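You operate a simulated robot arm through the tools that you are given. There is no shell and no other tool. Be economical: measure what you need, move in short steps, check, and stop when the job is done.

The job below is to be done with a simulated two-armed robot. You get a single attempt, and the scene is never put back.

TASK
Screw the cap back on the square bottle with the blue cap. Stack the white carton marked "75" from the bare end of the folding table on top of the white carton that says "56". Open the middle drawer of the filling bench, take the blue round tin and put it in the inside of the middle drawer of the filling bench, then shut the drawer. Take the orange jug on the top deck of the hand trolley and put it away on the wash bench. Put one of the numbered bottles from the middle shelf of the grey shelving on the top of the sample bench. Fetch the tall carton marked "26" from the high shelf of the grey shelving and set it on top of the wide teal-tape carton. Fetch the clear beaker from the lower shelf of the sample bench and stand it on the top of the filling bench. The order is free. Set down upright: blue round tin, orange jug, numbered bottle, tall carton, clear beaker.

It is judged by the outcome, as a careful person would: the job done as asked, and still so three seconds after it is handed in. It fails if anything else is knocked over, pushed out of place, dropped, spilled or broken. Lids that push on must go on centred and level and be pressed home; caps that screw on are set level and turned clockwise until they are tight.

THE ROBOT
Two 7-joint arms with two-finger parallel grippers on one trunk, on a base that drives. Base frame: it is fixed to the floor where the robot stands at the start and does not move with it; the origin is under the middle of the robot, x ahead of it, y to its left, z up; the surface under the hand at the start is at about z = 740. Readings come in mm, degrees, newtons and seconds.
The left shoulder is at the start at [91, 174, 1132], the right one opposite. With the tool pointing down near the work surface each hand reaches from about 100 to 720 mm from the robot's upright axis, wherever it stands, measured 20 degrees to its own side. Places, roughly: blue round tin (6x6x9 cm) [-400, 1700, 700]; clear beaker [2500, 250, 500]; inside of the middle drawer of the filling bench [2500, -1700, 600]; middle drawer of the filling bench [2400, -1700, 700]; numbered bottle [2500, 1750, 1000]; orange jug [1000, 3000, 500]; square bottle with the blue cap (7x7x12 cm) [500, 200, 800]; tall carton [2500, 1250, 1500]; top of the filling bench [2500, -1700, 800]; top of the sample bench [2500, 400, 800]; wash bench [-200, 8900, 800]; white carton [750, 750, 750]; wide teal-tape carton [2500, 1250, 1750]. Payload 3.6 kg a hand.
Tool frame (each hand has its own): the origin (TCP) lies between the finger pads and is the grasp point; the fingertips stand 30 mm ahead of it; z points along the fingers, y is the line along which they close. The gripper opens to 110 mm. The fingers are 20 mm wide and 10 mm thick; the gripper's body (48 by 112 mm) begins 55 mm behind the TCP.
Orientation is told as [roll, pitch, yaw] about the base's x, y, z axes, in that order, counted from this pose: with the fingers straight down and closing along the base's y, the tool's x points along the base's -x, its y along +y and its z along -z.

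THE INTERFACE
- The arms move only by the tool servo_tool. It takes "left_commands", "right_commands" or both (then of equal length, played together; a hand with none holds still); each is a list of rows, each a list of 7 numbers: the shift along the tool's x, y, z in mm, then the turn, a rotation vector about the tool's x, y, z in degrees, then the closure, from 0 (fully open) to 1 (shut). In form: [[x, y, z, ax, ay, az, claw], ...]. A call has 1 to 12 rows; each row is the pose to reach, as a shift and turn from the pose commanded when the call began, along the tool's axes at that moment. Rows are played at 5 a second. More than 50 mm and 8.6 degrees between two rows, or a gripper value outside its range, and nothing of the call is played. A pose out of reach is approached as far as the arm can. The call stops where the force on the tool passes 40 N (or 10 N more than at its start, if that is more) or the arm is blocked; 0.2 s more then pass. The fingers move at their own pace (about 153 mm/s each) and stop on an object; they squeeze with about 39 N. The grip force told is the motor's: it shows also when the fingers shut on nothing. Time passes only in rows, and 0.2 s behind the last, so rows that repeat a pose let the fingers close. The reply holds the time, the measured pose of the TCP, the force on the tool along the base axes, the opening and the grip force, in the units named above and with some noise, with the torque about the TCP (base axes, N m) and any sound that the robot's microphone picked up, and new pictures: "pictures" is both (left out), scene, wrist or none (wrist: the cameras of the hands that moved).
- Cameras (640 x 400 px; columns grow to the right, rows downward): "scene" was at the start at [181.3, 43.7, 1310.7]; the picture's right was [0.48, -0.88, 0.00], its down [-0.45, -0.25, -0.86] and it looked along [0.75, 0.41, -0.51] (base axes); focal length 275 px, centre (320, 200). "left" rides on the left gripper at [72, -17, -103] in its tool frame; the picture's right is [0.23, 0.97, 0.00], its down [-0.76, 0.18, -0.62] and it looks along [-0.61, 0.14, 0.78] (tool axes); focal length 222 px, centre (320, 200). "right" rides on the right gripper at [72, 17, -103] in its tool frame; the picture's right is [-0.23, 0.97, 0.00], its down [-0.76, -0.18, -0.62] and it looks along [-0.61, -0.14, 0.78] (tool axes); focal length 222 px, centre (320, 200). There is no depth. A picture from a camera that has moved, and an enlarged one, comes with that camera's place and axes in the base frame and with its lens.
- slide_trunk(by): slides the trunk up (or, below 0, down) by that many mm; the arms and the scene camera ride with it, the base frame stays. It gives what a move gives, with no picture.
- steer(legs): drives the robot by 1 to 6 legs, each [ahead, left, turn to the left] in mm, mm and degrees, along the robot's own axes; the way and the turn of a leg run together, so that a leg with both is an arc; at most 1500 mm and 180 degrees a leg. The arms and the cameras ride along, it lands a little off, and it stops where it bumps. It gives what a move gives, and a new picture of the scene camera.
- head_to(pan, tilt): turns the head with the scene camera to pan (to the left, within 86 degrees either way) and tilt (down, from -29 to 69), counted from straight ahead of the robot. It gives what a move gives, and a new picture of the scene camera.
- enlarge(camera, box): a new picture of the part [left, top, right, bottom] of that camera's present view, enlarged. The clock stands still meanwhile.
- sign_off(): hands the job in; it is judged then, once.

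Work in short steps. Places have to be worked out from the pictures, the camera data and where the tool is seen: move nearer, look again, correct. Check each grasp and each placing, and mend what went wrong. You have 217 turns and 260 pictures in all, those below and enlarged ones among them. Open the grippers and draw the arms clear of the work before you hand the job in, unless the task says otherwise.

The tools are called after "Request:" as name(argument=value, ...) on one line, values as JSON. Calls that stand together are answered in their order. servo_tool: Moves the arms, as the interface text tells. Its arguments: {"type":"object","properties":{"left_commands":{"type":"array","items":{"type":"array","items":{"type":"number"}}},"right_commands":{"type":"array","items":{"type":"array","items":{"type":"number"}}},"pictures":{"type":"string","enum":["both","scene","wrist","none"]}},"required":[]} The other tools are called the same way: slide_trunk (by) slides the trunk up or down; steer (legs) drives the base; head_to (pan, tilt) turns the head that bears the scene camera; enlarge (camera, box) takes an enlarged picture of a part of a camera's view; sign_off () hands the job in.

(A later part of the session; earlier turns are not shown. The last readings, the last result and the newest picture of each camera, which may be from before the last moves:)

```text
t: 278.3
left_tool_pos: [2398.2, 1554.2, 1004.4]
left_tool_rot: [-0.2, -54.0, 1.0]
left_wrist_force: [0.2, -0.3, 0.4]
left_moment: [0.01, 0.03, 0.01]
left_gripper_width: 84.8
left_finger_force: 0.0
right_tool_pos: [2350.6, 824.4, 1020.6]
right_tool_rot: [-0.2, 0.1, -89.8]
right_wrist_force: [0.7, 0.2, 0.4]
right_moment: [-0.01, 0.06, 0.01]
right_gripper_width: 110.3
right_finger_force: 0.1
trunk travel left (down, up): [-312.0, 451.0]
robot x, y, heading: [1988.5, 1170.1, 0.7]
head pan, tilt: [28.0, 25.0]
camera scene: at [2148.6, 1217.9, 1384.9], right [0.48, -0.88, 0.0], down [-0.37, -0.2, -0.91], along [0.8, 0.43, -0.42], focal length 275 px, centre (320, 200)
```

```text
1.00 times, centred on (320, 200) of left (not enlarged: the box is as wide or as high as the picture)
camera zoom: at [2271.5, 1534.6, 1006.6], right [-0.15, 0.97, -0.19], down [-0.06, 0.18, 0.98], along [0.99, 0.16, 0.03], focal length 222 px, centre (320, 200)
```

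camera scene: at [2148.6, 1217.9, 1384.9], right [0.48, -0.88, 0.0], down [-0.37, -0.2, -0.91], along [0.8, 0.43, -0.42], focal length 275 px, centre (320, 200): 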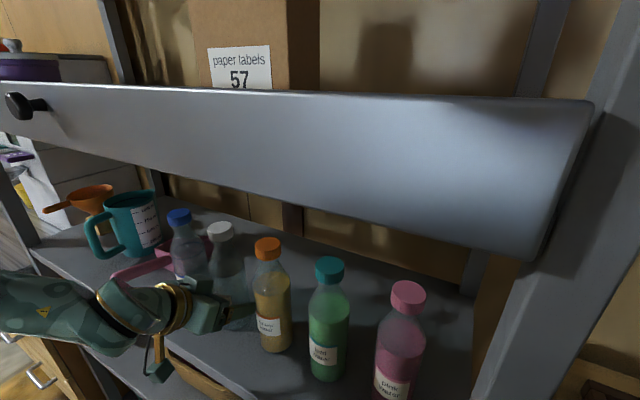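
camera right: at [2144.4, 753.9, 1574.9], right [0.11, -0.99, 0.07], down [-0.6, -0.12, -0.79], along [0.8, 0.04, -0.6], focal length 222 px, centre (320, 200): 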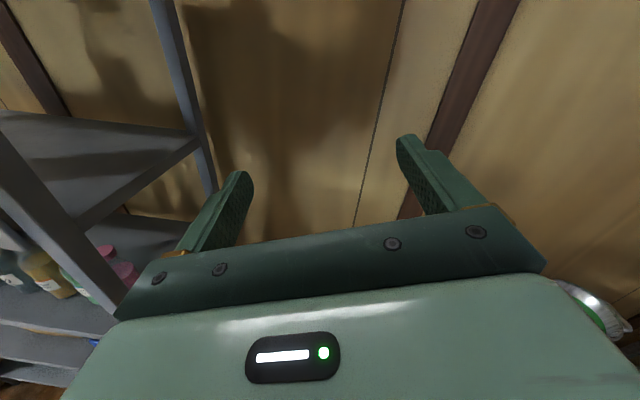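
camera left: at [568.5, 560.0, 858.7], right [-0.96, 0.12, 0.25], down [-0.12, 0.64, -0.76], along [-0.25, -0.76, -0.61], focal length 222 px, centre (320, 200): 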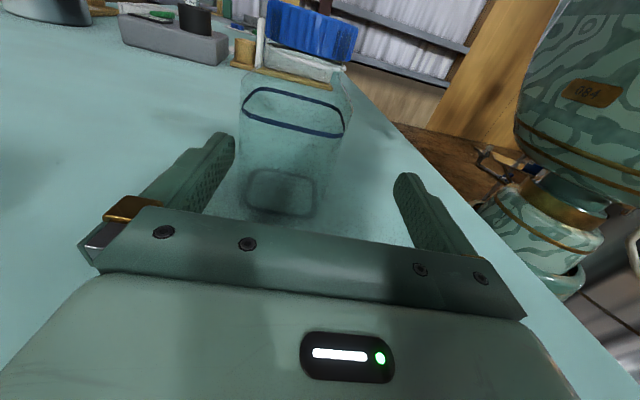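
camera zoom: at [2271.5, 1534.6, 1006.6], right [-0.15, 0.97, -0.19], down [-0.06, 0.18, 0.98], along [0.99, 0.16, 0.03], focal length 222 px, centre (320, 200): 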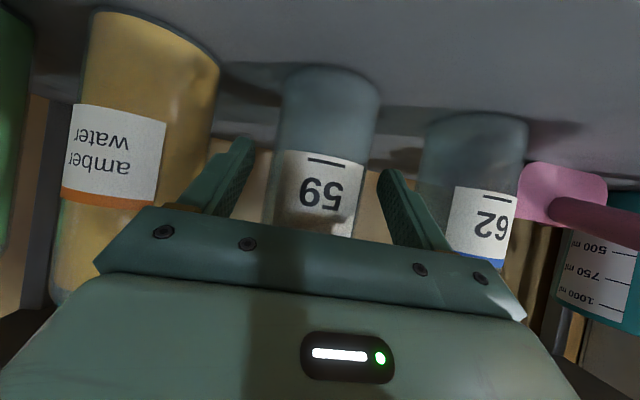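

Now centred. I go 20 mm more and close.

Request:
steer(legs=[[20, 0, 0]])

Request:
servo_tool(left_commands=[[0, 0, 0, 0, 0, 0, 0.4], [0, 0, 0, 0, 0, 0, 0.6], [0, 0, 0, 0, 0, 0, 0.7], [0, 0, 0, 0, 0, 0, 0.7]], pictures="none")

Request:
slide_trunk(by=20)

```text
t: 279.1
left_tool_pos: [2416.7, 1556.0, 1005.3]
left_tool_rot: [-0.2, -54.1, 0.9]
left_wrist_force: [0.3, 0.4, 1.1]
left_moment: [0.01, 0.03, -0.02]
left_gripper_width: 84.8
left_finger_force: 0.1
right_tool_pos: [2368.7, 824.1, 1022.0]
right_tool_rot: [0.0, 0.0, -89.8]
right_wrist_force: [-0.1, 0.4, 0.5]
right_moment: [-0.03, 0.01, 0.0]
right_gripper_width: 109.8
right_finger_force: 0.1
trunk travel left (down, up): [-312.0, 451.0]
robot x, y, heading: [2007.0, 1173.9, 0.6]
head pan, tilt: [28.0, 25.0]
camera scene: at [2167.1, 1218.6, 1385.1], right [0.48, -0.88, 0.0], down [-0.37, -0.2, -0.91], along [0.8, 0.43, -0.42], focal length 275 px, centre (320, 200)
```

scene: 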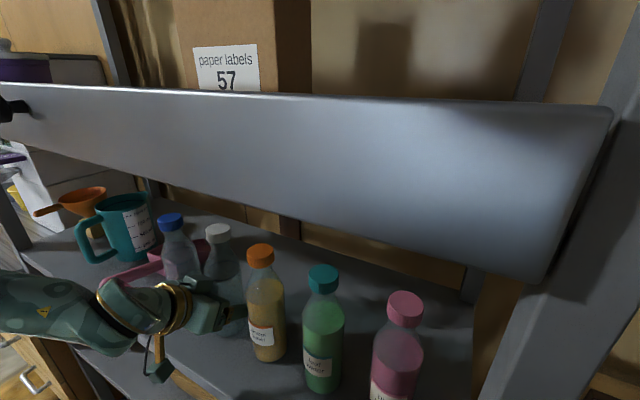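

```text
t: 280.1
left_tool_pos: [2415.8, 1556.4, 1005.8]
left_tool_rot: [-0.2, -54.1, 1.1]
left_wrist_force: [0.0, 0.2, 1.4]
left_moment: [0.02, -0.09, 0.0]
left_gripper_width: 60.8
left_finger_force: 38.6
right_tool_pos: [2368.0, 824.5, 1021.2]
right_tool_rot: [0.2, 0.0, -89.8]
right_wrist_force: [0.2, -0.9, -0.2]
right_moment: [-0.03, 0.01, 0.0]
right_gripper_width: 110.2
right_finger_force: 0.0
trunk travel left (down, up): [-312.0, 451.0]
robot x, y, heading: [2010.3, 1171.4, 0.7]
head pan, tilt: [28.0, 25.0]
```

```text
t: 280.8
left_tool_pos: [2416.1, 1556.5, 1025.2]
left_tool_rot: [-0.2, -54.1, 1.0]
left_wrist_force: [-0.6, 0.2, -0.3]
left_moment: [0.0, 0.02, 0.01]
left_gripper_width: 60.6
left_finger_force: 39.1
right_tool_pos: [2369.5, 824.5, 1040.9]
right_tool_rot: [0.0, 0.1, -89.9]
right_wrist_force: [0.1, 0.5, -0.5]
right_moment: [0.0, 0.04, -0.01]
right_gripper_width: 110.0
right_finger_force: 0.1
trunk travel left (down, up): [-332.0, 431.0]
robot x, y, heading: [2009.4, 1172.9, 0.5]
head pan, tilt: [28.0, 25.0]
```

Gripped at 60.6 mm and lifted 20 mm. I back out and check that the bottle came along.

Request:
steer(legs=[[-260, 0, 0]])

Request:
enlarge(camera="scene", box=[120, 150, 360, 330])

```text
t: 282.6
left_tool_pos: [2156.3, 1552.9, 1025.6]
left_tool_rot: [-0.2, -54.3, 1.0]
left_wrist_force: [-1.0, 0.0, -0.4]
left_moment: [-0.01, 0.03, 0.0]
left_gripper_width: 60.4
left_finger_force: 38.7
right_tool_pos: [2108.9, 821.8, 1042.0]
right_tool_rot: [0.1, 0.0, -89.9]
right_wrist_force: [0.2, -0.4, -0.4]
right_moment: [0.01, -0.03, -0.02]
right_gripper_width: 109.7
right_finger_force: 0.0
trunk travel left (down, up): [-332.0, 431.0]
robot x, y, heading: [1752.8, 1166.6, 0.3]
head pan, tilt: [28.0, 25.0]
camera scene: at [1898.2, 1216.0, 1405.7], right [0.48, -0.88, 0.0], down [-0.37, -0.2, -0.91], along [0.8, 0.43, -0.42], focal length 275 px, centre (320, 200)
```

scene: 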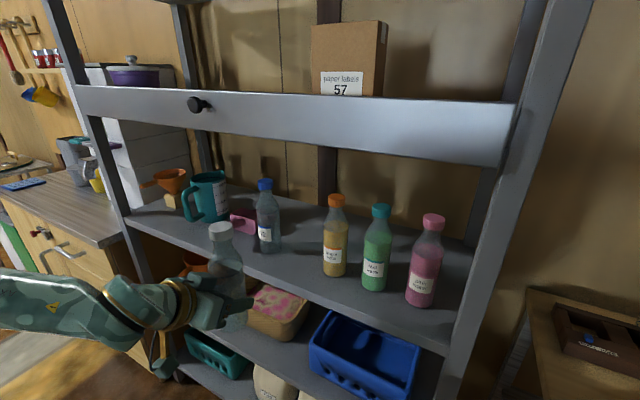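

```text
2.22 times, centred on (240, 240) of scene
camera zoom: at [1898.2, 1216.0, 1405.7], right [0.48, -0.88, 0.0], down [-0.37, -0.2, -0.91], along [0.8, 0.43, -0.42], focal length 610 px, centre (498, 111)
```

zoom: 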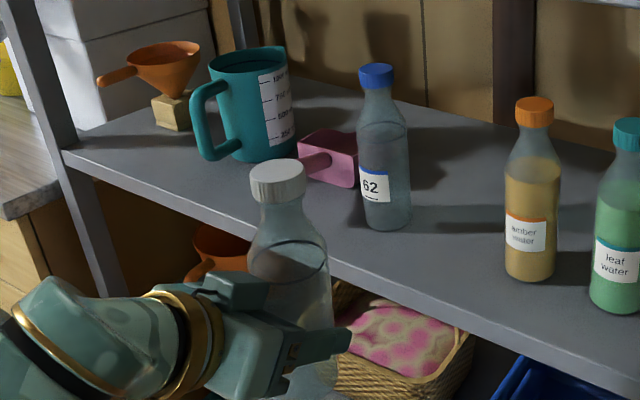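

Bottle 59 is safely held and the others are undisturbed. I strafe to the sample bench and look at its top.

Request:
steer(legs=[[0, -790, 0]])

Request:
head_to(pan=15, tilt=35)

```text
t: 286.9
left_tool_pos: [2164.0, 756.2, 1024.7]
left_tool_rot: [-0.2, -54.2, 0.8]
left_wrist_force: [-0.7, -0.2, -1.0]
left_moment: [-0.01, 0.08, -0.01]
left_gripper_width: 60.5
left_finger_force: 39.5
right_tool_pos: [2114.0, 25.2, 1042.1]
right_tool_rot: [0.1, 0.0, -90.1]
right_wrist_force: [0.3, 0.9, 0.4]
right_moment: [0.01, 0.02, 0.0]
right_gripper_width: 109.9
right_finger_force: 0.0
trunk travel left (down, up): [-332.0, 431.0]
robot x, y, heading: [1757.0, 373.1, 0.5]
head pan, tilt: [28.0, 25.0]
camera scene: at [1905.7, 420.6, 1405.6], right [0.48, -0.88, 0.0], down [-0.37, -0.2, -0.91], along [0.8, 0.43, -0.42], focal length 275 px, centre (320, 200)
```

scene: 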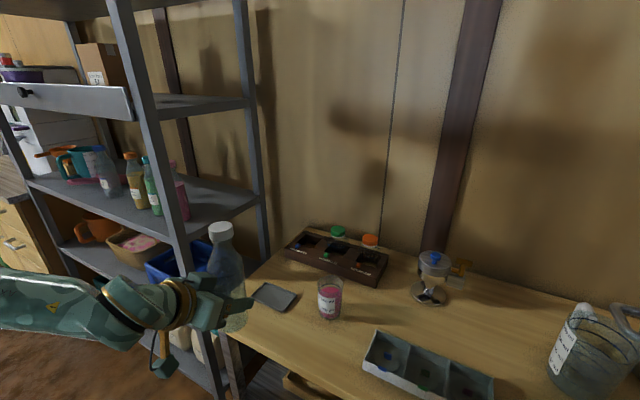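

```text
t: 287.6
left_tool_pos: [2164.3, 756.8, 1024.0]
left_tool_rot: [-0.2, -54.1, 0.9]
left_wrist_force: [-0.4, -0.2, -0.8]
left_moment: [-0.01, 0.01, 0.05]
left_gripper_width: 60.7
left_finger_force: 39.1
right_tool_pos: [2114.9, 27.4, 1040.7]
right_tool_rot: [-0.1, 0.0, -89.9]
right_wrist_force: [0.5, 0.2, 0.2]
right_moment: [0.01, -0.01, -0.01]
right_gripper_width: 109.7
right_finger_force: 0.1
trunk travel left (down, up): [-332.0, 431.0]
robot x, y, heading: [1752.5, 377.3, 0.3]
head pan, tilt: [15.0, 35.0]
camera scene: at [1909.5, 400.9, 1389.8], right [0.27, -0.96, 0.0], down [-0.55, -0.15, -0.82], along [0.79, 0.22, -0.57], focal length 275 px, centre (320, 200)
```

scene: 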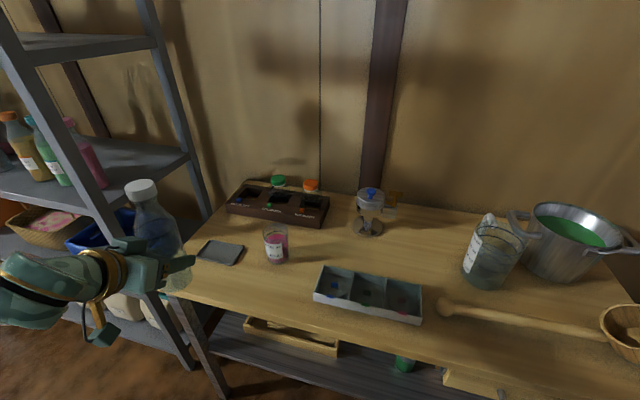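

There is a free spot at about (2315, 720), in front of the sample jar. I raise the right hand for clearance and drive the bottle over that spot.

Request:
servo_tool(right_commands=[[0, 0, -45, 0, 0, 0, 0], [0, 0, -90, 0, 0, 0, 0], [0, 0, -135, 0, 0, 0, 0], [0, 0, -170, 0, 0, 0, 0]], pictures="none")

Request:
steer(legs=[[151, 0, 0], [0, -36, 0]])

Request:
slide_trunk(by=-120)

Request:
enlarge(camera="scene", box=[0, 60, 400, 400])

```text
t: 288.6
left_tool_pos: [2164.1, 756.9, 1026.2]
left_tool_rot: [-0.2, -54.3, 0.9]
left_wrist_force: [-0.5, 0.5, -1.4]
left_moment: [0.01, -0.02, 0.0]
left_gripper_width: 60.7
left_finger_force: 38.5
right_tool_pos: [2115.0, 28.4, 1212.1]
right_tool_rot: [0.0, 0.1, -90.0]
right_wrist_force: [0.3, 0.0, -0.5]
right_moment: [0.04, 0.03, -0.01]
right_gripper_width: 109.7
right_finger_force: 0.1
trunk travel left (down, up): [-332.0, 431.0]
robot x, y, heading: [1758.3, 378.7, 0.3]
head pan, tilt: [15.0, 35.0]
```

```text
t: 290.5
left_tool_pos: [2315.4, 720.4, 1024.9]
left_tool_rot: [-0.1, -54.2, 0.7]
left_wrist_force: [-0.6, -0.7, -1.8]
left_moment: [0.0, 0.03, 0.04]
left_gripper_width: 60.4
left_finger_force: 39.2
right_tool_pos: [2266.8, -9.5, 1210.0]
right_tool_rot: [0.0, 0.0, -89.9]
right_wrist_force: [0.2, -0.8, 0.1]
right_moment: [0.02, 0.01, 0.0]
right_gripper_width: 110.0
right_finger_force: 0.0
trunk travel left (down, up): [-332.0, 431.0]
robot x, y, heading: [1912.4, 343.2, 0.6]
head pan, tilt: [15.0, 35.0]
camera scene: at [2061.4, 363.9, 1389.8], right [0.27, -0.96, 0.0], down [-0.55, -0.15, -0.82], along [0.79, 0.22, -0.57], focal length 275 px, centre (320, 200)
```

scene: 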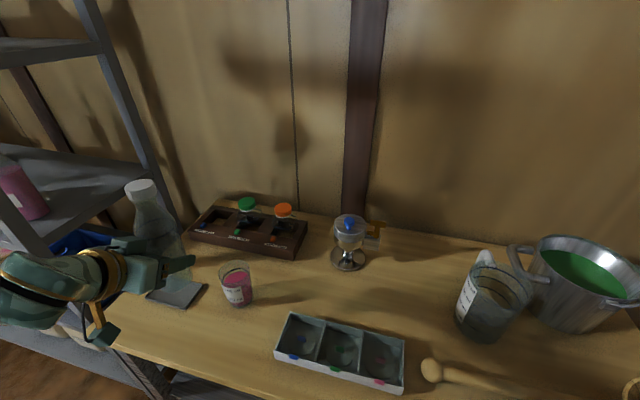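

```text
t: 292.0
left_tool_pos: [2331.0, 721.8, 870.2]
left_tool_rot: [-0.2, -48.6, 0.8]
left_wrist_force: [-0.1, -0.1, -1.0]
left_moment: [0.01, 0.01, 0.01]
left_gripper_width: 60.6
left_finger_force: 39.4
right_tool_pos: [2265.6, -7.7, 1092.9]
right_tool_rot: [0.1, 0.1, -90.0]
right_wrist_force: [-1.0, 0.5, -0.1]
right_moment: [-0.01, -0.04, -0.03]
right_gripper_width: 109.8
right_finger_force: 0.0
trunk travel left (down, up): [-212.0, 551.0]
robot x, y, heading: [1911.0, 341.7, 0.2]
head pan, tilt: [15.0, 35.0]
```

```text
1.18 times, centred on (200, 230) of scene
camera zoom: at [2114.6, 366.1, 1266.8], right [0.26, -0.96, 0.0], down [-0.55, -0.15, -0.82], along [0.79, 0.22, -0.57], focal length 323 px, centre (461, 165)
```

zoom: 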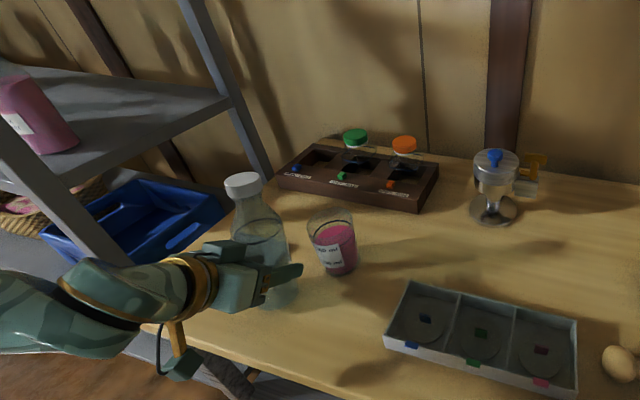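

The trunk motion tilted the hand by 5.5°. I correct the pitch, staying slightly above the bench.

Request:
servo_tool(left_commands=[[-0.5, 0, -8, 0, -3, 0, 0.7], [-1, 0, -17, 0, -5.5, 0, 0.7], [-1, 0, -17, 0, -5.5, 0, 0.7]], pictures="none")

Request:
enlarge(camera="scene", box=[80, 120, 320, 320])

```text
t: 292.8
left_tool_pos: [2329.4, 732.3, 876.0]
left_tool_rot: [-0.4, -53.9, 0.8]
left_wrist_force: [0.3, 0.1, -0.1]
left_moment: [-0.01, 0.0, 0.01]
left_gripper_width: 60.5
left_finger_force: 38.9
left hand out of reach, approached as far as the arm can: row 1, 2, 3
right_tool_pos: [2266.2, -7.8, 1092.2]
right_tool_rot: [0.0, 0.1, -90.1]
right_wrist_force: [0.4, -0.1, 0.3]
right_moment: [0.03, 0.01, -0.01]
right_gripper_width: 109.7
right_finger_force: 0.1
trunk travel left (down, up): [-212.0, 551.0]
robot x, y, heading: [1910.8, 341.5, 0.3]
head pan, tilt: [15.0, 35.0]
```

```text
2.00 times, centred on (200, 220) of scene
camera zoom: at [2115.2, 366.1, 1266.5], right [0.26, -0.96, 0.0], down [-0.55, -0.15, -0.82], along [0.79, 0.22, -0.57], focal length 549 px, centre (560, 160)
```

zoom: 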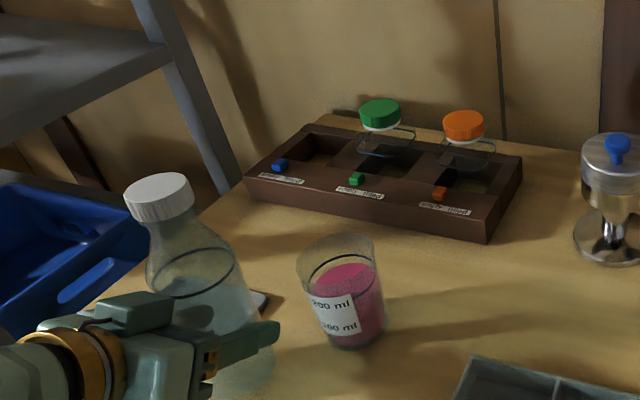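

The bottle is upright again. I lower straight down in small steps until it touches.

Request:
servo_tool(left_commands=[[5, 0, 3.5, 0, 0, 0, 0.7], [9, 0, 6.5, 0, 0, 0, 0.7], [13, 0, 9.5, 0, 0, 0, 0.7], [17, 0, 12.4, 0, 0, 0, 0.7]], pictures="none")

```text
t: 293.8
left_tool_pos: [2328.1, 730.6, 858.4]
left_tool_rot: [0.1, -54.5, 0.4]
left_wrist_force: [-1.1, -1.8, 27.2]
left_moment: [-0.09, -0.58, -0.12]
left_gripper_width: 60.5
left_finger_force: 39.0
right_tool_pos: [2265.2, -9.3, 1092.0]
right_tool_rot: [0.1, 0.1, -90.1]
right_wrist_force: [0.9, -0.6, 0.1]
right_moment: [0.01, 0.01, 0.0]
right_gripper_width: 110.0
right_finger_force: 0.1
trunk travel left (down, up): [-212.0, 551.0]
robot x, y, heading: [1908.3, 344.8, 0.3]
head pan, tilt: [15.0, 35.0]
```

Contact at 27 N. I ease up, open, and retreat with the base.

Request:
servo_tool(left_commands=[[-1.6, 0, -1.2, 0, 0, 0, 0.7], [-1.6, 0, -1.2, 0, 0, 0, 0.4], [-1.6, 0, -1.2, 0, 0, 0, 0.2], [-1.6, 0, -1.2, 0, 0, 0, 0.2]], pictures="none")

Request:
steer(legs=[[-230, 0, 0]])

```text
t: 294.8
left_tool_pos: [2328.5, 732.1, 857.3]
left_tool_rot: [-0.2, -54.0, 0.8]
left_wrist_force: [-0.1, 0.0, -0.3]
left_moment: [0.01, -0.03, -0.02]
left_gripper_width: 87.9
left_finger_force: 0.1
right_tool_pos: [2266.0, -7.7, 1091.2]
right_tool_rot: [0.1, 0.0, -90.1]
right_wrist_force: [0.3, -0.1, 0.4]
right_moment: [-0.03, 0.01, 0.01]
right_gripper_width: 109.9
right_finger_force: 0.1
trunk travel left (down, up): [-212.0, 551.0]
robot x, y, heading: [1911.8, 341.6, 0.4]
head pan, tilt: [15.0, 35.0]
```

```text
t: 296.5
left_tool_pos: [2096.0, 730.8, 857.8]
left_tool_rot: [-0.2, -54.1, 0.7]
left_wrist_force: [-1.1, 0.7, -0.2]
left_moment: [0.0, 0.0, 0.01]
left_gripper_width: 87.9
left_finger_force: 0.1
right_tool_pos: [2033.9, -9.0, 1092.6]
right_tool_rot: [0.2, 0.1, -90.0]
right_wrist_force: [-0.9, 0.3, 0.1]
right_moment: [-0.04, 0.01, 0.01]
right_gripper_width: 109.9
right_finger_force: 0.1
trunk travel left (down, up): [-212.0, 551.0]
robot x, y, heading: [1678.4, 343.3, 0.3]
head pan, tilt: [15.0, 35.0]
camera scene: at [1882.1, 364.6, 1266.7], right [0.27, -0.96, 0.0], down [-0.55, -0.15, -0.82], along [0.79, 0.22, -0.57], focal length 275 px, centre (320, 200)
```

scene: 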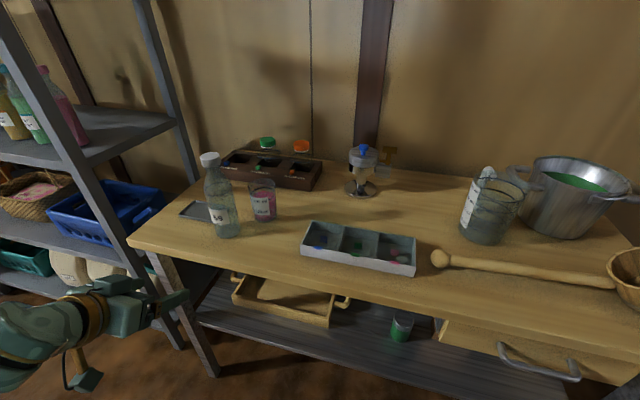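

Bottle 59 stands on the sample bench. Next is the clear beaker on the bench's lower shelf, so I zoom there.

Request:
enlarge(camera="scene", box=[200, 260, 520, 400])

```text
2.00 times, centred on (360, 330) of scene
camera zoom: at [1882.1, 364.6, 1266.7], right [0.27, -0.96, 0.0], down [-0.55, -0.15, -0.82], along [0.79, 0.22, -0.57], focal length 549 px, centre (240, -60)
```

zoom: 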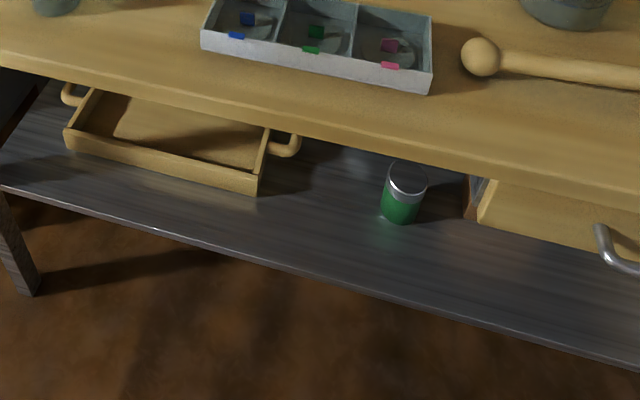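

I lower the trunk to look under the bench top.

Request:
slide_trunk(by=-200)

Request:
head_to(pan=-8, tilt=45)

Request:
enlarge(camera="scene", box=[180, 60, 460, 235])

```text
t: 298.7
left_tool_pos: [2109.2, 730.2, 584.7]
left_tool_rot: [-0.1, -39.8, 0.7]
left_wrist_force: [0.3, -0.2, -0.4]
left_moment: [0.03, -0.01, 0.01]
left_gripper_width: 87.8
left_finger_force: 0.1
right_tool_pos: [2034.1, -8.3, 891.9]
right_tool_rot: [0.1, 0.0, -90.0]
right_wrist_force: [-0.6, 0.6, -0.6]
right_moment: [-0.03, -0.02, -0.03]
right_gripper_width: 109.9
right_finger_force: 0.0
trunk travel left (down, up): [-12.0, 751.0]
robot x, y, heading: [1674.3, 338.8, 0.4]
head pan, tilt: [15.0, 35.0]
```

```text
t: 299.6
left_tool_pos: [2109.2, 731.1, 585.0]
left_tool_rot: [-0.1, -39.8, 0.6]
left_wrist_force: [0.2, 0.3, 0.1]
left_moment: [-0.02, 0.03, -0.01]
left_gripper_width: 88.3
left_finger_force: 0.1
right_tool_pos: [2034.7, -8.5, 891.2]
right_tool_rot: [0.0, 0.1, -90.0]
right_wrist_force: [1.0, 0.1, -0.5]
right_moment: [-0.01, -0.02, -0.01]
right_gripper_width: 109.9
right_finger_force: 0.1
trunk travel left (down, up): [-12.0, 751.0]
robot x, y, heading: [1674.6, 340.3, 0.2]
head pan, tilt: [-8.0, 45.0]
camera scene: at [2000.0, 331.3, 1037.9], right [-0.13, -0.99, 0.0], down [-0.7, 0.09, -0.71], along [0.7, -0.09, -0.71], focal length 275 px, centre (320, 200)
```

scene: 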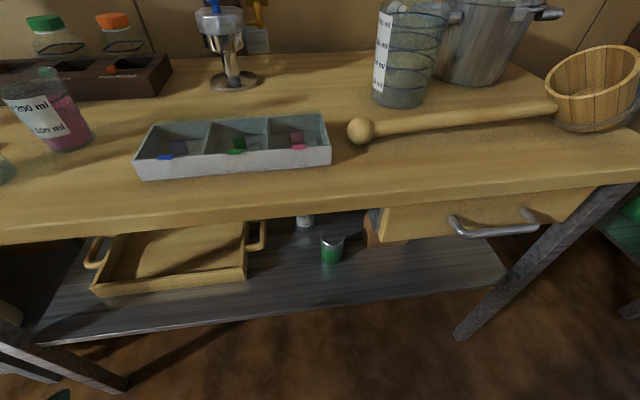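

```text
2.29 times, centred on (320, 148) of scene
camera zoom: at [2000.0, 331.3, 1037.9], right [-0.13, -0.99, 0.0], down [-0.7, 0.09, -0.71], along [0.7, -0.09, -0.71], focal length 628 px, centre (320, 320)
```

zoom: 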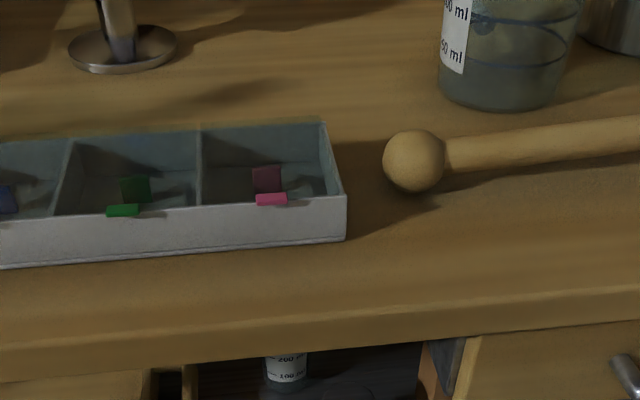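

The clear beaker with a "200 ml" label stands behind a green can, near (2520, 307) on the lower shelf (z≈408). I turn the right hand to point forward and 30° down for it.

Request:
servo_tool(right_commands=[[14, 5, 22, -3.8, -3.8, -6.59, 0], [29, 10, 45, -7.6, -7.6, -13.18, 0], [43, 15, 67, -11.4, -11.4, -19.77, 0], [58, 20, 90, -15.2, -15.2, -26.36, 0], [72, 25, 112, -19, -19, -32.95, 0], [87, 30, 135, -22.8, -22.8, -39.54, 0], [101, 35, 157, -26.6, -26.6, -46.13, 0], [116, 40, 180, -30.4, -30.4, -52.72, 0], [130, 45, 202, -34.2, -34.2, -59.31, 0], [145, 50, 225, -38, -38, -65.9, 0], [160, 55, 247, -41.8, -41.8, -72.49, 0], [175, 60, 270, -45.6, -45.6, -79.08, 0]], pictures="none")

```text
t: 301.0
left_tool_pos: [2109.6, 730.0, 586.3]
left_tool_rot: [-0.2, -40.0, 0.6]
left_wrist_force: [1.4, 0.2, 0.0]
left_moment: [0.01, 0.02, -0.03]
left_gripper_width: 88.0
left_finger_force: 0.0
right_tool_pos: [2193.8, 100.5, 818.1]
right_tool_rot: [16.1, -29.3, -55.7]
right_wrist_force: [-14.8, 0.5, 23.5]
right_moment: [0.82, -0.89, 0.72]
right_gripper_width: 107.4
right_finger_force: 0.2
right hand out of reach, approached as far as the arm can: row 2, 3, 4, 5, 6, 7
trunk travel left (down, up): [-12.0, 751.0]
robot x, y, heading: [1678.6, 341.1, 0.1]
head pan, tilt: [-8.0, 45.0]
stopped in row 7 (right hand): the force on the tool passed its limit at 122 N (the readings are from after the stop); the commanded pose is now the measured one
```

The hand wandered and bumped the bench's front edge. I back off at once and check.

Request:
steer(legs=[[-200, 0, 0]])

```text
t: 302.6
left_tool_pos: [1910.5, 728.3, 583.7]
left_tool_rot: [-0.1, -39.8, 0.4]
left_wrist_force: [0.0, 0.3, 0.2]
left_moment: [0.01, 0.0, -0.04]
left_gripper_width: 87.7
left_finger_force: 0.0
right_tool_pos: [1994.4, 96.5, 813.2]
right_tool_rot: [15.5, -28.9, -55.7]
right_wrist_force: [-0.4, -0.1, 0.2]
right_moment: [-0.01, 0.02, -0.01]
right_gripper_width: 109.9
right_finger_force: 0.0
trunk travel left (down, up): [-12.0, 751.0]
robot x, y, heading: [1480.7, 338.8, 0.2]
head pan, tilt: [-8.0, 45.0]
camera scene: at [1800.0, 329.2, 1038.0], right [-0.14, -0.99, 0.0], down [-0.7, 0.1, -0.71], along [0.7, -0.1, -0.71], focal length 275 px, centre (320, 200)
```

scene: 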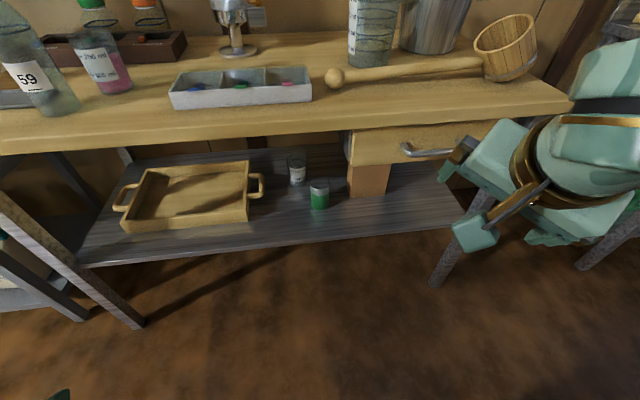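

Nothing was disturbed. The beaker stands at about (2514, 307), the can at (2390, 248) and the tray begins at y≈417. The left arm already points forward, so I use it, coming in slightly from the left.

Request:
servo_tool(left_commands=[[2, -25, 18, 2, -5, 2.3, 0.1], [4, -50, 36, 4, -10, 4.6, 0.1], [6, -75, 54, 6, -15, 6.9, 0.1], [8, -100, 72, 7.7, -20, 9.2, 0.1], [8, -100, 72, 7.7, -20, 9.2, 0.1]], pictures="none")

```text
t: 303.8
left_tool_pos: [1953.5, 627.9, 525.8]
left_tool_rot: [3.9, -59.7, -14.8]
left_wrist_force: [-0.2, 0.8, -0.6]
left_moment: [0.03, -0.01, -0.03]
left_gripper_width: 99.1
left_finger_force: 0.0
right_tool_pos: [1994.9, 96.0, 813.4]
right_tool_rot: [15.5, -29.0, -55.8]
right_wrist_force: [-0.1, -0.6, 0.8]
right_moment: [0.03, 0.03, 0.02]
right_gripper_width: 110.0
right_finger_force: 0.1
trunk travel left (down, up): [-12.0, 751.0]
robot x, y, heading: [1476.5, 340.0, -0.1]
head pan, tilt: [-8.0, 45.0]
```

That pose is reachable. I lower the left hand to beaker height, and tuck the right arm back and up so it clears the bench.

Request:
servo_tool(left_commands=[[12, 0, 7, 0, 0, 0, 0.1], [24, -1, 14, 0, 0, 0, 0.1], [36, -1.5, 21, 0, 0, 0, 0.1], [47, -2, 28, 0, 0, 0, 0.1], [47, -2, 28, 0, 0, 0, 0.1], [47, -2, 28, 0, 0, 0, 0.1], [47, -2, 28, 0, 0, 0, 0.1], [47, -2, 28, 0, 0, 0, 0.1]], right_commands=[[-7, -30, -32, 0, 0, 0, 0], [-14, -60, -64, 0, 0, 0, 0], [-21, -90, -96, 0, 0, 0, 0], [-28, -119, -128, 0, 0, 0, 0], [-36, -149, -160, 0, 0, 0, 0], [-43, -179, -192, 0, 0, 0, 0], [-50, -209, -224, 0, 0, 0, 0], [-57, -239, -255, 0, 0, 0, 0]], pictures="none")

```text
t: 305.6
left_tool_pos: [1952.2, 628.8, 469.2]
left_tool_rot: [3.9, -59.6, -14.7]
left_wrist_force: [0.6, 0.5, -0.1]
left_moment: [-0.01, 0.0, -0.02]
left_gripper_width: 99.1
left_finger_force: 0.0
right_tool_pos: [1727.7, -39.0, 998.2]
right_tool_rot: [15.7, -28.9, -55.8]
right_wrist_force: [0.0, -0.6, -0.2]
right_moment: [0.03, -0.01, 0.03]
right_gripper_width: 109.8
right_finger_force: 0.1
right hand out of reach, approached as far as the arm can: row 1, 2, 3, 4, 5, 6
trunk travel left (down, up): [-12.0, 751.0]
robot x, y, heading: [1475.3, 337.5, 0.1]
head pan, tilt: [-8.0, 45.0]
```

I drive to a pre-approach point in front of the beaker and check with the wrist camera.

Request:
steer(legs=[[0, -298, 0], [400, 0, 0]])

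Request:
enlarge(camera="left", box=[0, 0, 640, 400])

```text
t: 309.7
left_tool_pos: [2352.2, 331.4, 468.9]
left_tool_rot: [3.8, -59.6, -14.6]
left_wrist_force: [0.3, 0.1, 0.0]
left_moment: [-0.01, -0.03, 0.01]
left_gripper_width: 99.0
left_finger_force: 0.0
right_tool_pos: [2131.0, -334.9, 1000.8]
right_tool_rot: [15.6, -29.0, -55.8]
right_wrist_force: [0.1, 0.1, -0.9]
right_moment: [0.01, -0.01, 0.02]
right_gripper_width: 109.9
right_finger_force: 0.0
trunk travel left (down, up): [-12.0, 751.0]
robot x, y, heading: [1878.6, 44.1, 0.3]
head pan, tilt: [-8.0, 45.0]
camera scene: at [2201.8, 33.3, 1037.8], right [-0.14, -0.99, 0.0], down [-0.7, 0.1, -0.71], along [0.7, -0.1, -0.71], focal length 275 px, centre (320, 200)
```

scene: 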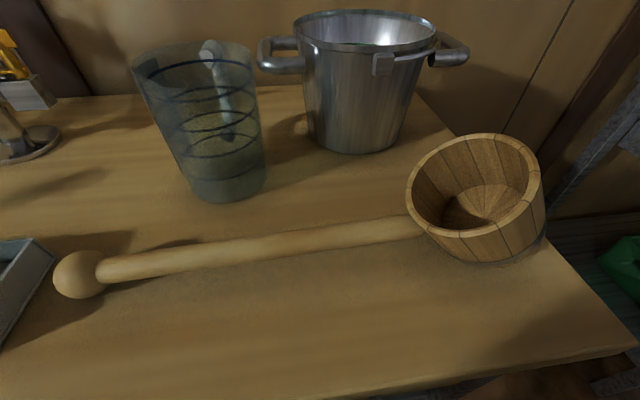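

```text
1.00 times, centred on (320, 200) of left (not enlarged: the box is as wide or as high as the picture)
camera zoom: at [2226.3, 339.4, 458.8], right [0.08, 0.98, -0.16], down [-0.12, 0.17, 0.98], along [0.99, -0.06, 0.13], focal length 222 px, centre (320, 200)
```

zoom: 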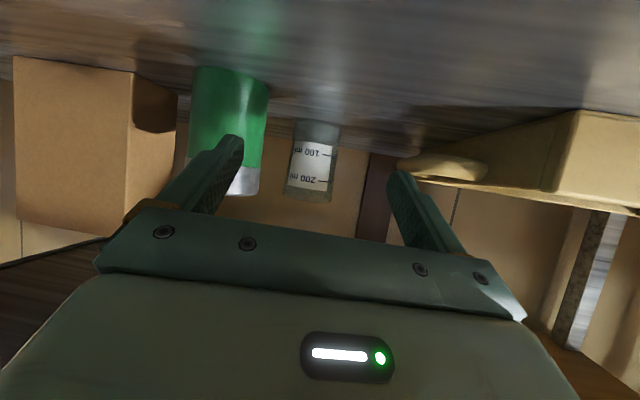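

The beaker is straight along the hand's line, but at this height the right finger would hit the green can. I raise the hand so I can slide in along the 30° slope, passing over the can, and narrow the opening.

Request:
servo_tool(left_commands=[[-28, 1.5, -3, 0, 0, 0, 0.2], [-56, 3, -6, 0, 0, 0, 0.28], [-84, 4.4, -9, 0, 0, 0, 0.28], [-84, 4.4, -9, 0, 0, 0, 0.28]], pictures="wrist")

```text
t: 310.7
left_tool_pos: [2386.8, 328.6, 547.9]
left_tool_rot: [3.9, -59.6, -14.5]
left_wrist_force: [0.8, 0.2, -0.6]
left_moment: [-0.02, 0.02, -0.02]
left_gripper_width: 79.0
left_finger_force: 0.1
right_tool_pos: [2129.6, -335.7, 999.6]
right_tool_rot: [15.6, -29.0, -55.8]
right_wrist_force: [0.0, -1.0, -0.3]
right_moment: [0.01, 0.01, -0.01]
right_gripper_width: 110.1
right_finger_force: 0.0
trunk travel left (down, up): [-12.0, 751.0]
robot x, y, heading: [1882.0, 42.5, 0.0]
head pan, tilt: [-8.0, 45.0]
camera left: at [2260.1, 334.3, 536.7], right [0.08, 0.98, -0.16], down [-0.12, 0.17, 0.98], along [0.99, -0.06, 0.13], focal length 222 px, centre (320, 200)
```

left: 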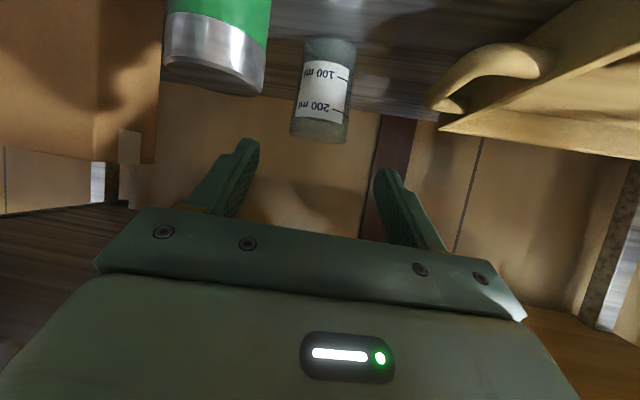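

Lined up. I slide in 148 mm along the hand's axis.

Request:
servo_tool(left_commands=[[0, 0, 30, 0, 0, 0, 0.28], [0, 0, 60, 0, 0, 0, 0.28], [0, 0, 90, 0, 0, 0, 0.28], [0, 0, 120, 0, 0, 0, 0.28], [0, 0, 135, 0, 0, 0, 0.28], [0, 0, 135, 0, 0, 0, 0.28]], pictures="wrist")

```text
t: 312.2
left_tool_pos: [2504.0, 309.0, 486.8]
left_tool_rot: [3.6, -60.6, -14.0]
left_wrist_force: [-2.2, 5.4, 20.9]
left_moment: [-0.88, 1.42, -0.44]
left_gripper_width: 79.0
left_finger_force: 0.1
right_tool_pos: [2129.8, -334.9, 999.6]
right_tool_rot: [15.7, -28.9, -55.6]
right_wrist_force: [-0.3, -0.1, -0.3]
right_moment: [-0.03, 0.01, -0.01]
right_gripper_width: 110.3
right_finger_force: 0.0
trunk travel left (down, up): [-12.0, 751.0]
robot x, y, heading: [1878.7, 44.0, 0.1]
head pan, tilt: [-8.0, 45.0]
stopped in row 6 (left hand): the force on the tool passed its limit at 41 N (the readings are from after the stop); the commanded pose is now the measured one
camera left: at [2378.1, 315.3, 473.7], right [0.08, 0.98, -0.17], down [-0.14, 0.18, 0.97], along [0.99, -0.05, 0.15], focal length 222 px, centre (320, 200)
```

left: 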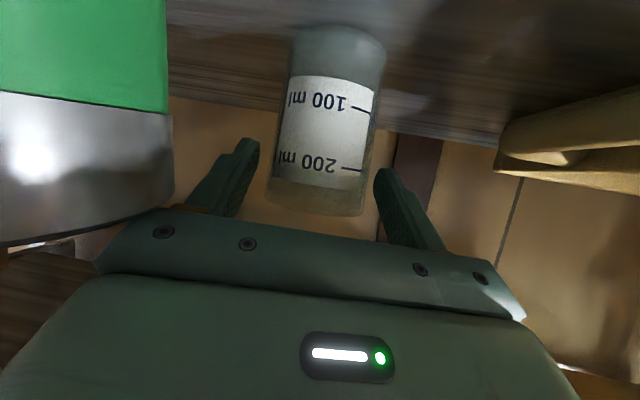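

The gripper body is just resting on the green can's top, and the fingers already straddle the beaker. I raise 5 mm to relieve it and close.

Request:
servo_tool(left_commands=[[-4.3, 0, -2.5, 0, 0, 0, 0.28], [-4.3, 0, -2.5, 0, 0, 0, 0.4], [-4.3, 0, -2.5, 0, 0, 0, 0.6], [-4.3, 0, -2.5, 0, 0, 0, 0.7], [-4.3, 0, -2.5, 0, 0, 0, 0.7]], pictures="wrist")

```text
t: 313.4
left_tool_pos: [2504.5, 308.2, 488.0]
left_tool_rot: [3.7, -60.1, -14.3]
left_wrist_force: [-0.8, 0.4, -0.5]
left_moment: [0.01, 0.01, -0.02]
left_gripper_width: 66.1
left_finger_force: 38.9
right_tool_pos: [2130.5, -334.1, 999.6]
right_tool_rot: [15.6, -29.0, -55.7]
right_wrist_force: [-0.1, -1.0, -0.1]
right_moment: [0.0, 0.01, 0.0]
right_gripper_width: 110.0
right_finger_force: 0.1
trunk travel left (down, up): [-12.0, 751.0]
robot x, y, heading: [1882.2, 41.8, 0.5]
head pan, tilt: [-8.0, 45.0]
camera left: at [2376.6, 314.7, 475.9], right [0.08, 0.98, -0.17], down [-0.13, 0.17, 0.98], along [0.99, -0.05, 0.14], focal length 222 px, centre (320, 200)
```

left: 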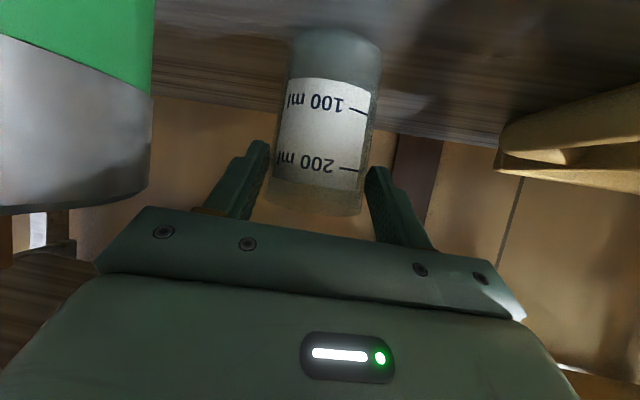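

The beaker is gripped. I lift 60 mm, then retreat up along the slope past the can, and back out with the base.

Request:
servo_tool(left_commands=[[-17, 0.7, -10, 0, 0, 0, 0.7], [-35, 1.4, -20, 0, 0, 0, 0.7], [-52, 2, -30, 0, 0, 0, 0.7], [-52, 2, -60, 0, 0, 0, 0.7], [-52, 2, -95, 0, 0, 0, 0.7], [-52, 2, -130, 0, 0, 0, 0.7]], pictures="none")

```text
t: 314.8
left_tool_pos: [2417.2, 322.6, 596.6]
left_tool_rot: [3.7, -60.1, -14.3]
left_wrist_force: [-0.6, -0.1, -0.4]
left_moment: [-0.01, 0.01, 0.02]
left_gripper_width: 66.3
left_finger_force: 39.2
right_tool_pos: [2129.8, -335.0, 1000.5]
right_tool_rot: [15.5, -29.0, -55.6]
right_wrist_force: [0.0, -0.8, -0.1]
right_moment: [0.0, 0.02, 0.0]
right_gripper_width: 110.2
right_finger_force: 0.0
trunk travel left (down, up): [-12.0, 751.0]
robot x, y, heading: [1878.3, 41.3, 0.2]
head pan, tilt: [-8.0, 45.0]
```

Request:
steer(legs=[[-330, 0, 0]])

Request:
slide_trunk(by=380)

Request:
head_to(pan=-45, tilt=30)

```text
t: 317.0
left_tool_pos: [2083.9, 323.1, 596.8]
left_tool_rot: [3.7, -60.1, -14.1]
left_wrist_force: [0.1, 0.8, -0.7]
left_moment: [0.01, -0.01, 0.03]
left_gripper_width: 66.3
left_finger_force: 38.7
right_tool_pos: [1798.6, -336.5, 999.7]
right_tool_rot: [15.6, -29.0, -55.3]
right_wrist_force: [0.0, 0.6, -0.2]
right_moment: [0.02, 0.0, -0.02]
right_gripper_width: 110.1
right_finger_force: 0.1
trunk travel left (down, up): [-12.0, 751.0]
robot x, y, heading: [1546.9, 36.4, 0.6]
head pan, tilt: [-8.0, 45.0]
camera scene: at [1868.5, 32.6, 1037.9], right [-0.13, -0.99, 0.0], down [-0.7, 0.09, -0.71], along [0.7, -0.09, -0.71], focal length 275 px, centre (320, 200)
```

scene: 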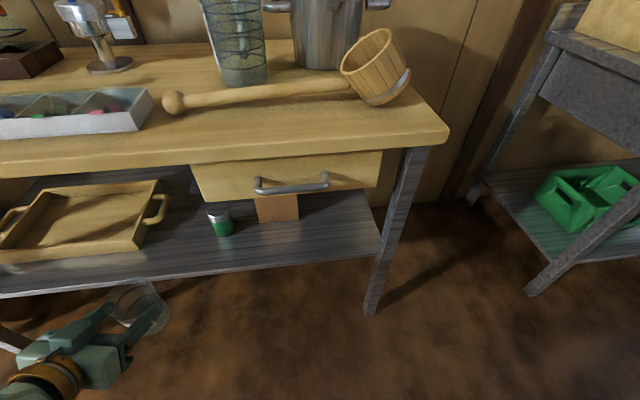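

```text
t: 320.7
left_tool_pos: [2083.4, 321.4, 977.0]
left_tool_rot: [3.8, -60.1, -14.0]
left_wrist_force: [-0.1, 0.4, -0.9]
left_moment: [-0.01, 0.02, 0.05]
left_gripper_width: 65.7
left_finger_force: 39.6
right_tool_pos: [1799.5, -336.6, 1379.6]
right_tool_rot: [15.6, -29.0, -55.4]
right_wrist_force: [-0.2, 0.1, 0.2]
right_moment: [-0.02, 0.01, 0.05]
right_gripper_width: 110.1
right_finger_force: 0.1
trunk travel left (down, up): [-392.0, 371.0]
robot x, y, heading: [1546.5, 42.5, 0.5]
head pan, tilt: [-8.0, 45.0]
```

```text
t: 321.7
left_tool_pos: [2084.1, 322.4, 976.2]
left_tool_rot: [3.8, -60.1, -14.1]
left_wrist_force: [-0.4, 0.5, -0.4]
left_moment: [0.01, 0.04, 0.01]
left_gripper_width: 66.1
left_finger_force: 39.4
right_tool_pos: [1799.6, -336.9, 1379.0]
right_tool_rot: [15.5, -29.1, -55.4]
right_wrist_force: [-0.3, 1.1, 0.3]
right_moment: [-0.01, 0.01, -0.02]
right_gripper_width: 109.9
right_finger_force: 0.0
trunk travel left (down, up): [-392.0, 371.0]
robot x, y, heading: [1543.9, 40.3, 0.8]
head pan, tilt: [-45.0, 30.0]
camera scene: at [1657.7, -21.9, 1458.3], right [-0.7, -0.71, 0.0], down [-0.36, 0.35, -0.87], along [0.62, -0.61, -0.5], focal length 275 px, centre (320, 200)
```

scene: 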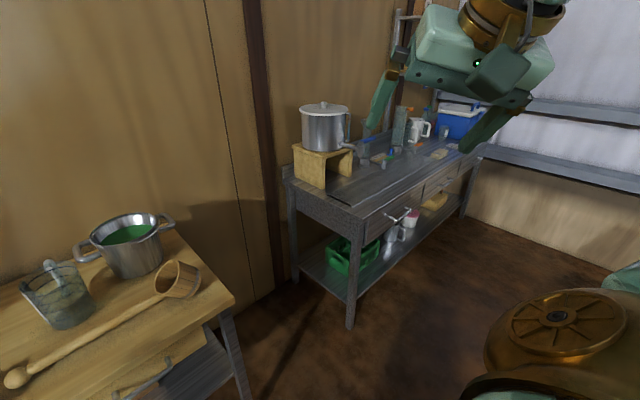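

The beaker came out clean and the can is undisturbed. I strafe along to the filling bench and look at it.

Request:
steer(legs=[[0, -1340, 0]])

Request:
head_to(pan=5, tilt=35)

```text
t: 328.4
left_tool_pos: [2098.1, -1008.4, 977.9]
left_tool_rot: [3.7, -60.1, -13.7]
left_wrist_force: [-0.3, 0.0, -0.9]
left_moment: [-0.01, 0.03, -0.01]
left_gripper_width: 65.7
left_finger_force: 38.4
right_tool_pos: [1818.9, -1668.1, 1379.1]
right_tool_rot: [15.8, -29.1, -54.9]
right_wrist_force: [0.3, -0.3, -0.1]
right_moment: [0.0, -0.01, 0.0]
right_gripper_width: 109.9
right_finger_force: 0.0
trunk travel left (down, up): [-392.0, 371.0]
robot x, y, heading: [1564.7, -1292.6, 0.7]
head pan, tilt: [-45.0, 30.0]
camera scene: at [1675.1, -1355.0, 1458.3], right [-0.7, -0.72, 0.0], down [-0.36, 0.35, -0.87], along [0.62, -0.6, -0.5], focal length 275 px, centre (320, 200)
```

scene: 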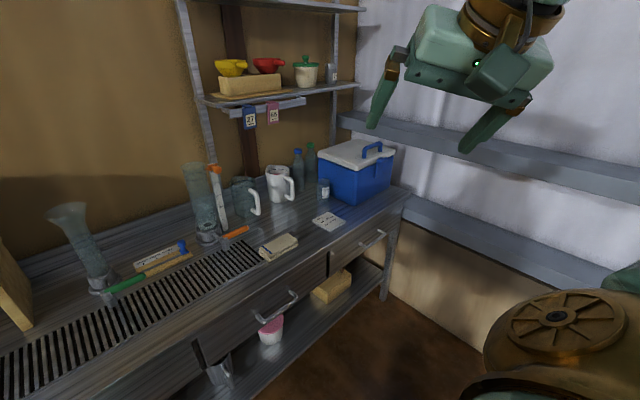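

```text
t: 329.6
left_tool_pos: [2098.4, -1006.8, 976.3]
left_tool_rot: [3.7, -60.1, -13.8]
left_wrist_force: [-0.6, 0.6, -0.9]
left_moment: [0.02, 0.01, 0.03]
left_gripper_width: 65.6
left_finger_force: 39.4
right_tool_pos: [1818.3, -1667.9, 1378.9]
right_tool_rot: [15.5, -29.0, -55.0]
right_wrist_force: [0.4, -0.1, -0.3]
right_moment: [0.01, 0.01, -0.01]
right_gripper_width: 110.0
right_finger_force: 0.1
trunk travel left (down, up): [-392.0, 371.0]
robot x, y, heading: [1560.1, -1289.4, 0.7]
head pan, tilt: [5.0, 35.0]
camera scene: at [1697.7, -1282.8, 1450.6], right [0.1, -0.99, 0.0], down [-0.57, -0.06, -0.82], along [0.81, 0.08, -0.57], focal length 275 px, centre (320, 200)
```

scene: 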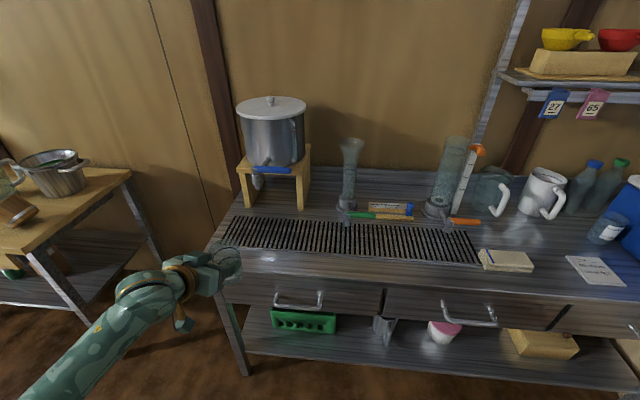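

The bench has three drawers, and the middle handle is near (2190, -1662). I will stand the beaker on the clear front strip at about (2265, -1330). I drive it there and lower it partway.

Request:
steer(legs=[[0, -323, 0], [160, 0, 0]])

Request:
servo_tool(left_commands=[[20, -0.8, 11.6, 0, 0, 0, 0.7], [40, -1.6, 23, 0, 0, 0, 0.7], [58, -2.3, 34, 0, 0, 0, 0.7], [58, -2.3, 34, 0, 0, 0, 0.7]], pictures="none")

Request:
enlarge(camera="scene", box=[60, 130, 400, 360])

```text
t: 332.8
left_tool_pos: [2266.2, -1328.4, 975.5]
left_tool_rot: [3.8, -60.1, -13.8]
left_wrist_force: [0.3, -0.4, -0.4]
left_moment: [0.0, 0.0, 0.0]
left_gripper_width: 65.7
left_finger_force: 38.9
right_tool_pos: [1983.7, -1988.8, 1379.4]
right_tool_rot: [15.6, -28.9, -55.2]
right_wrist_force: [1.0, -0.5, 0.3]
right_moment: [-0.01, 0.05, 0.01]
right_gripper_width: 110.0
right_finger_force: 0.0
trunk travel left (down, up): [-392.0, 371.0]
robot x, y, heading: [1731.6, -1612.7, 0.8]
head pan, tilt: [5.0, 35.0]
camera scene: at [1864.4, -1603.1, 1450.4], right [0.1, -0.99, 0.0], down [-0.57, -0.06, -0.82], along [0.81, 0.08, -0.57], focal length 275 px, centre (320, 200)
```

scene: 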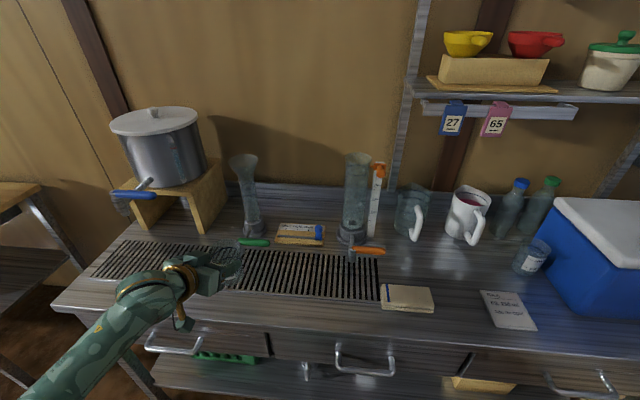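

```text
t: 333.8
left_tool_pos: [2266.2, -1328.2, 908.5]
left_tool_rot: [3.7, -60.1, -13.9]
left_wrist_force: [-0.2, 0.2, -0.6]
left_moment: [-0.04, 0.01, -0.02]
left_gripper_width: 65.6
left_finger_force: 38.8
right_tool_pos: [1982.1, -1989.2, 1379.6]
right_tool_rot: [15.7, -29.0, -55.2]
right_wrist_force: [-0.1, 0.5, 0.8]
right_moment: [-0.01, 0.0, 0.0]
right_gripper_width: 110.2
right_finger_force: 0.1
trunk travel left (down, up): [-392.0, 371.0]
robot x, y, heading: [1728.6, -1611.1, 0.8]
head pan, tilt: [5.0, 35.0]
```

```text
1.74 times, centred on (230, 245) of scene
camera zoom: at [1862.9, -1603.0, 1450.6], right [0.1, -0.99, 0.0], down [-0.57, -0.06, -0.82], along [0.81, 0.08, -0.57], focal length 478 px, centre (476, 122)
```

zoom: 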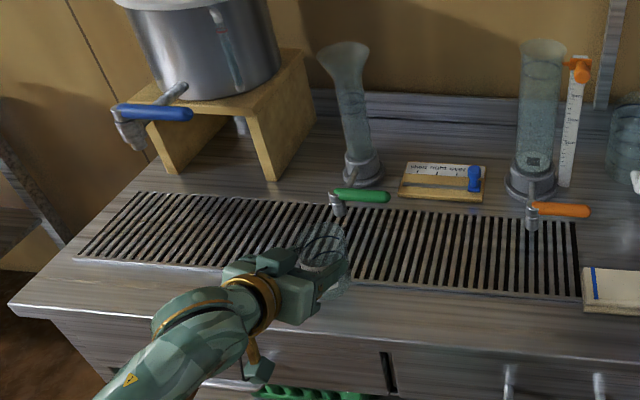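

The clear strip spans about x 2217–2334, and the beaker is over its middle. I lower to contact.

Request:
servo_tool(left_commands=[[8, -0.3, 5, 0, 0, 0, 0.7], [16, -0.6, 9.5, 0, 0, 0, 0.7], [21, -0.8, 12, 0, 0, 0, 0.7], [25, -1, 14.6, 0, 0, 0, 0.7], [29, -1.2, 17, 0, 0, 0, 0.7]], pictures="none")

```text
t: 334.9
left_tool_pos: [2265.2, -1328.5, 877.2]
left_tool_rot: [3.9, -60.4, -14.0]
left_wrist_force: [-5.7, 3.6, 20.3]
left_moment: [-0.16, -0.69, 0.05]
left_gripper_width: 63.0
left_finger_force: 38.6
right_tool_pos: [1979.3, -1989.3, 1381.2]
right_tool_rot: [15.8, -29.0, -55.3]
right_wrist_force: [0.0, 0.6, 0.7]
right_moment: [0.0, 0.03, 0.02]
right_gripper_width: 110.0
right_finger_force: 0.1
trunk travel left (down, up): [-392.0, 371.0]
robot x, y, heading: [1728.8, -1614.0, 0.6]
head pan, tilt: [5.0, 35.0]
```

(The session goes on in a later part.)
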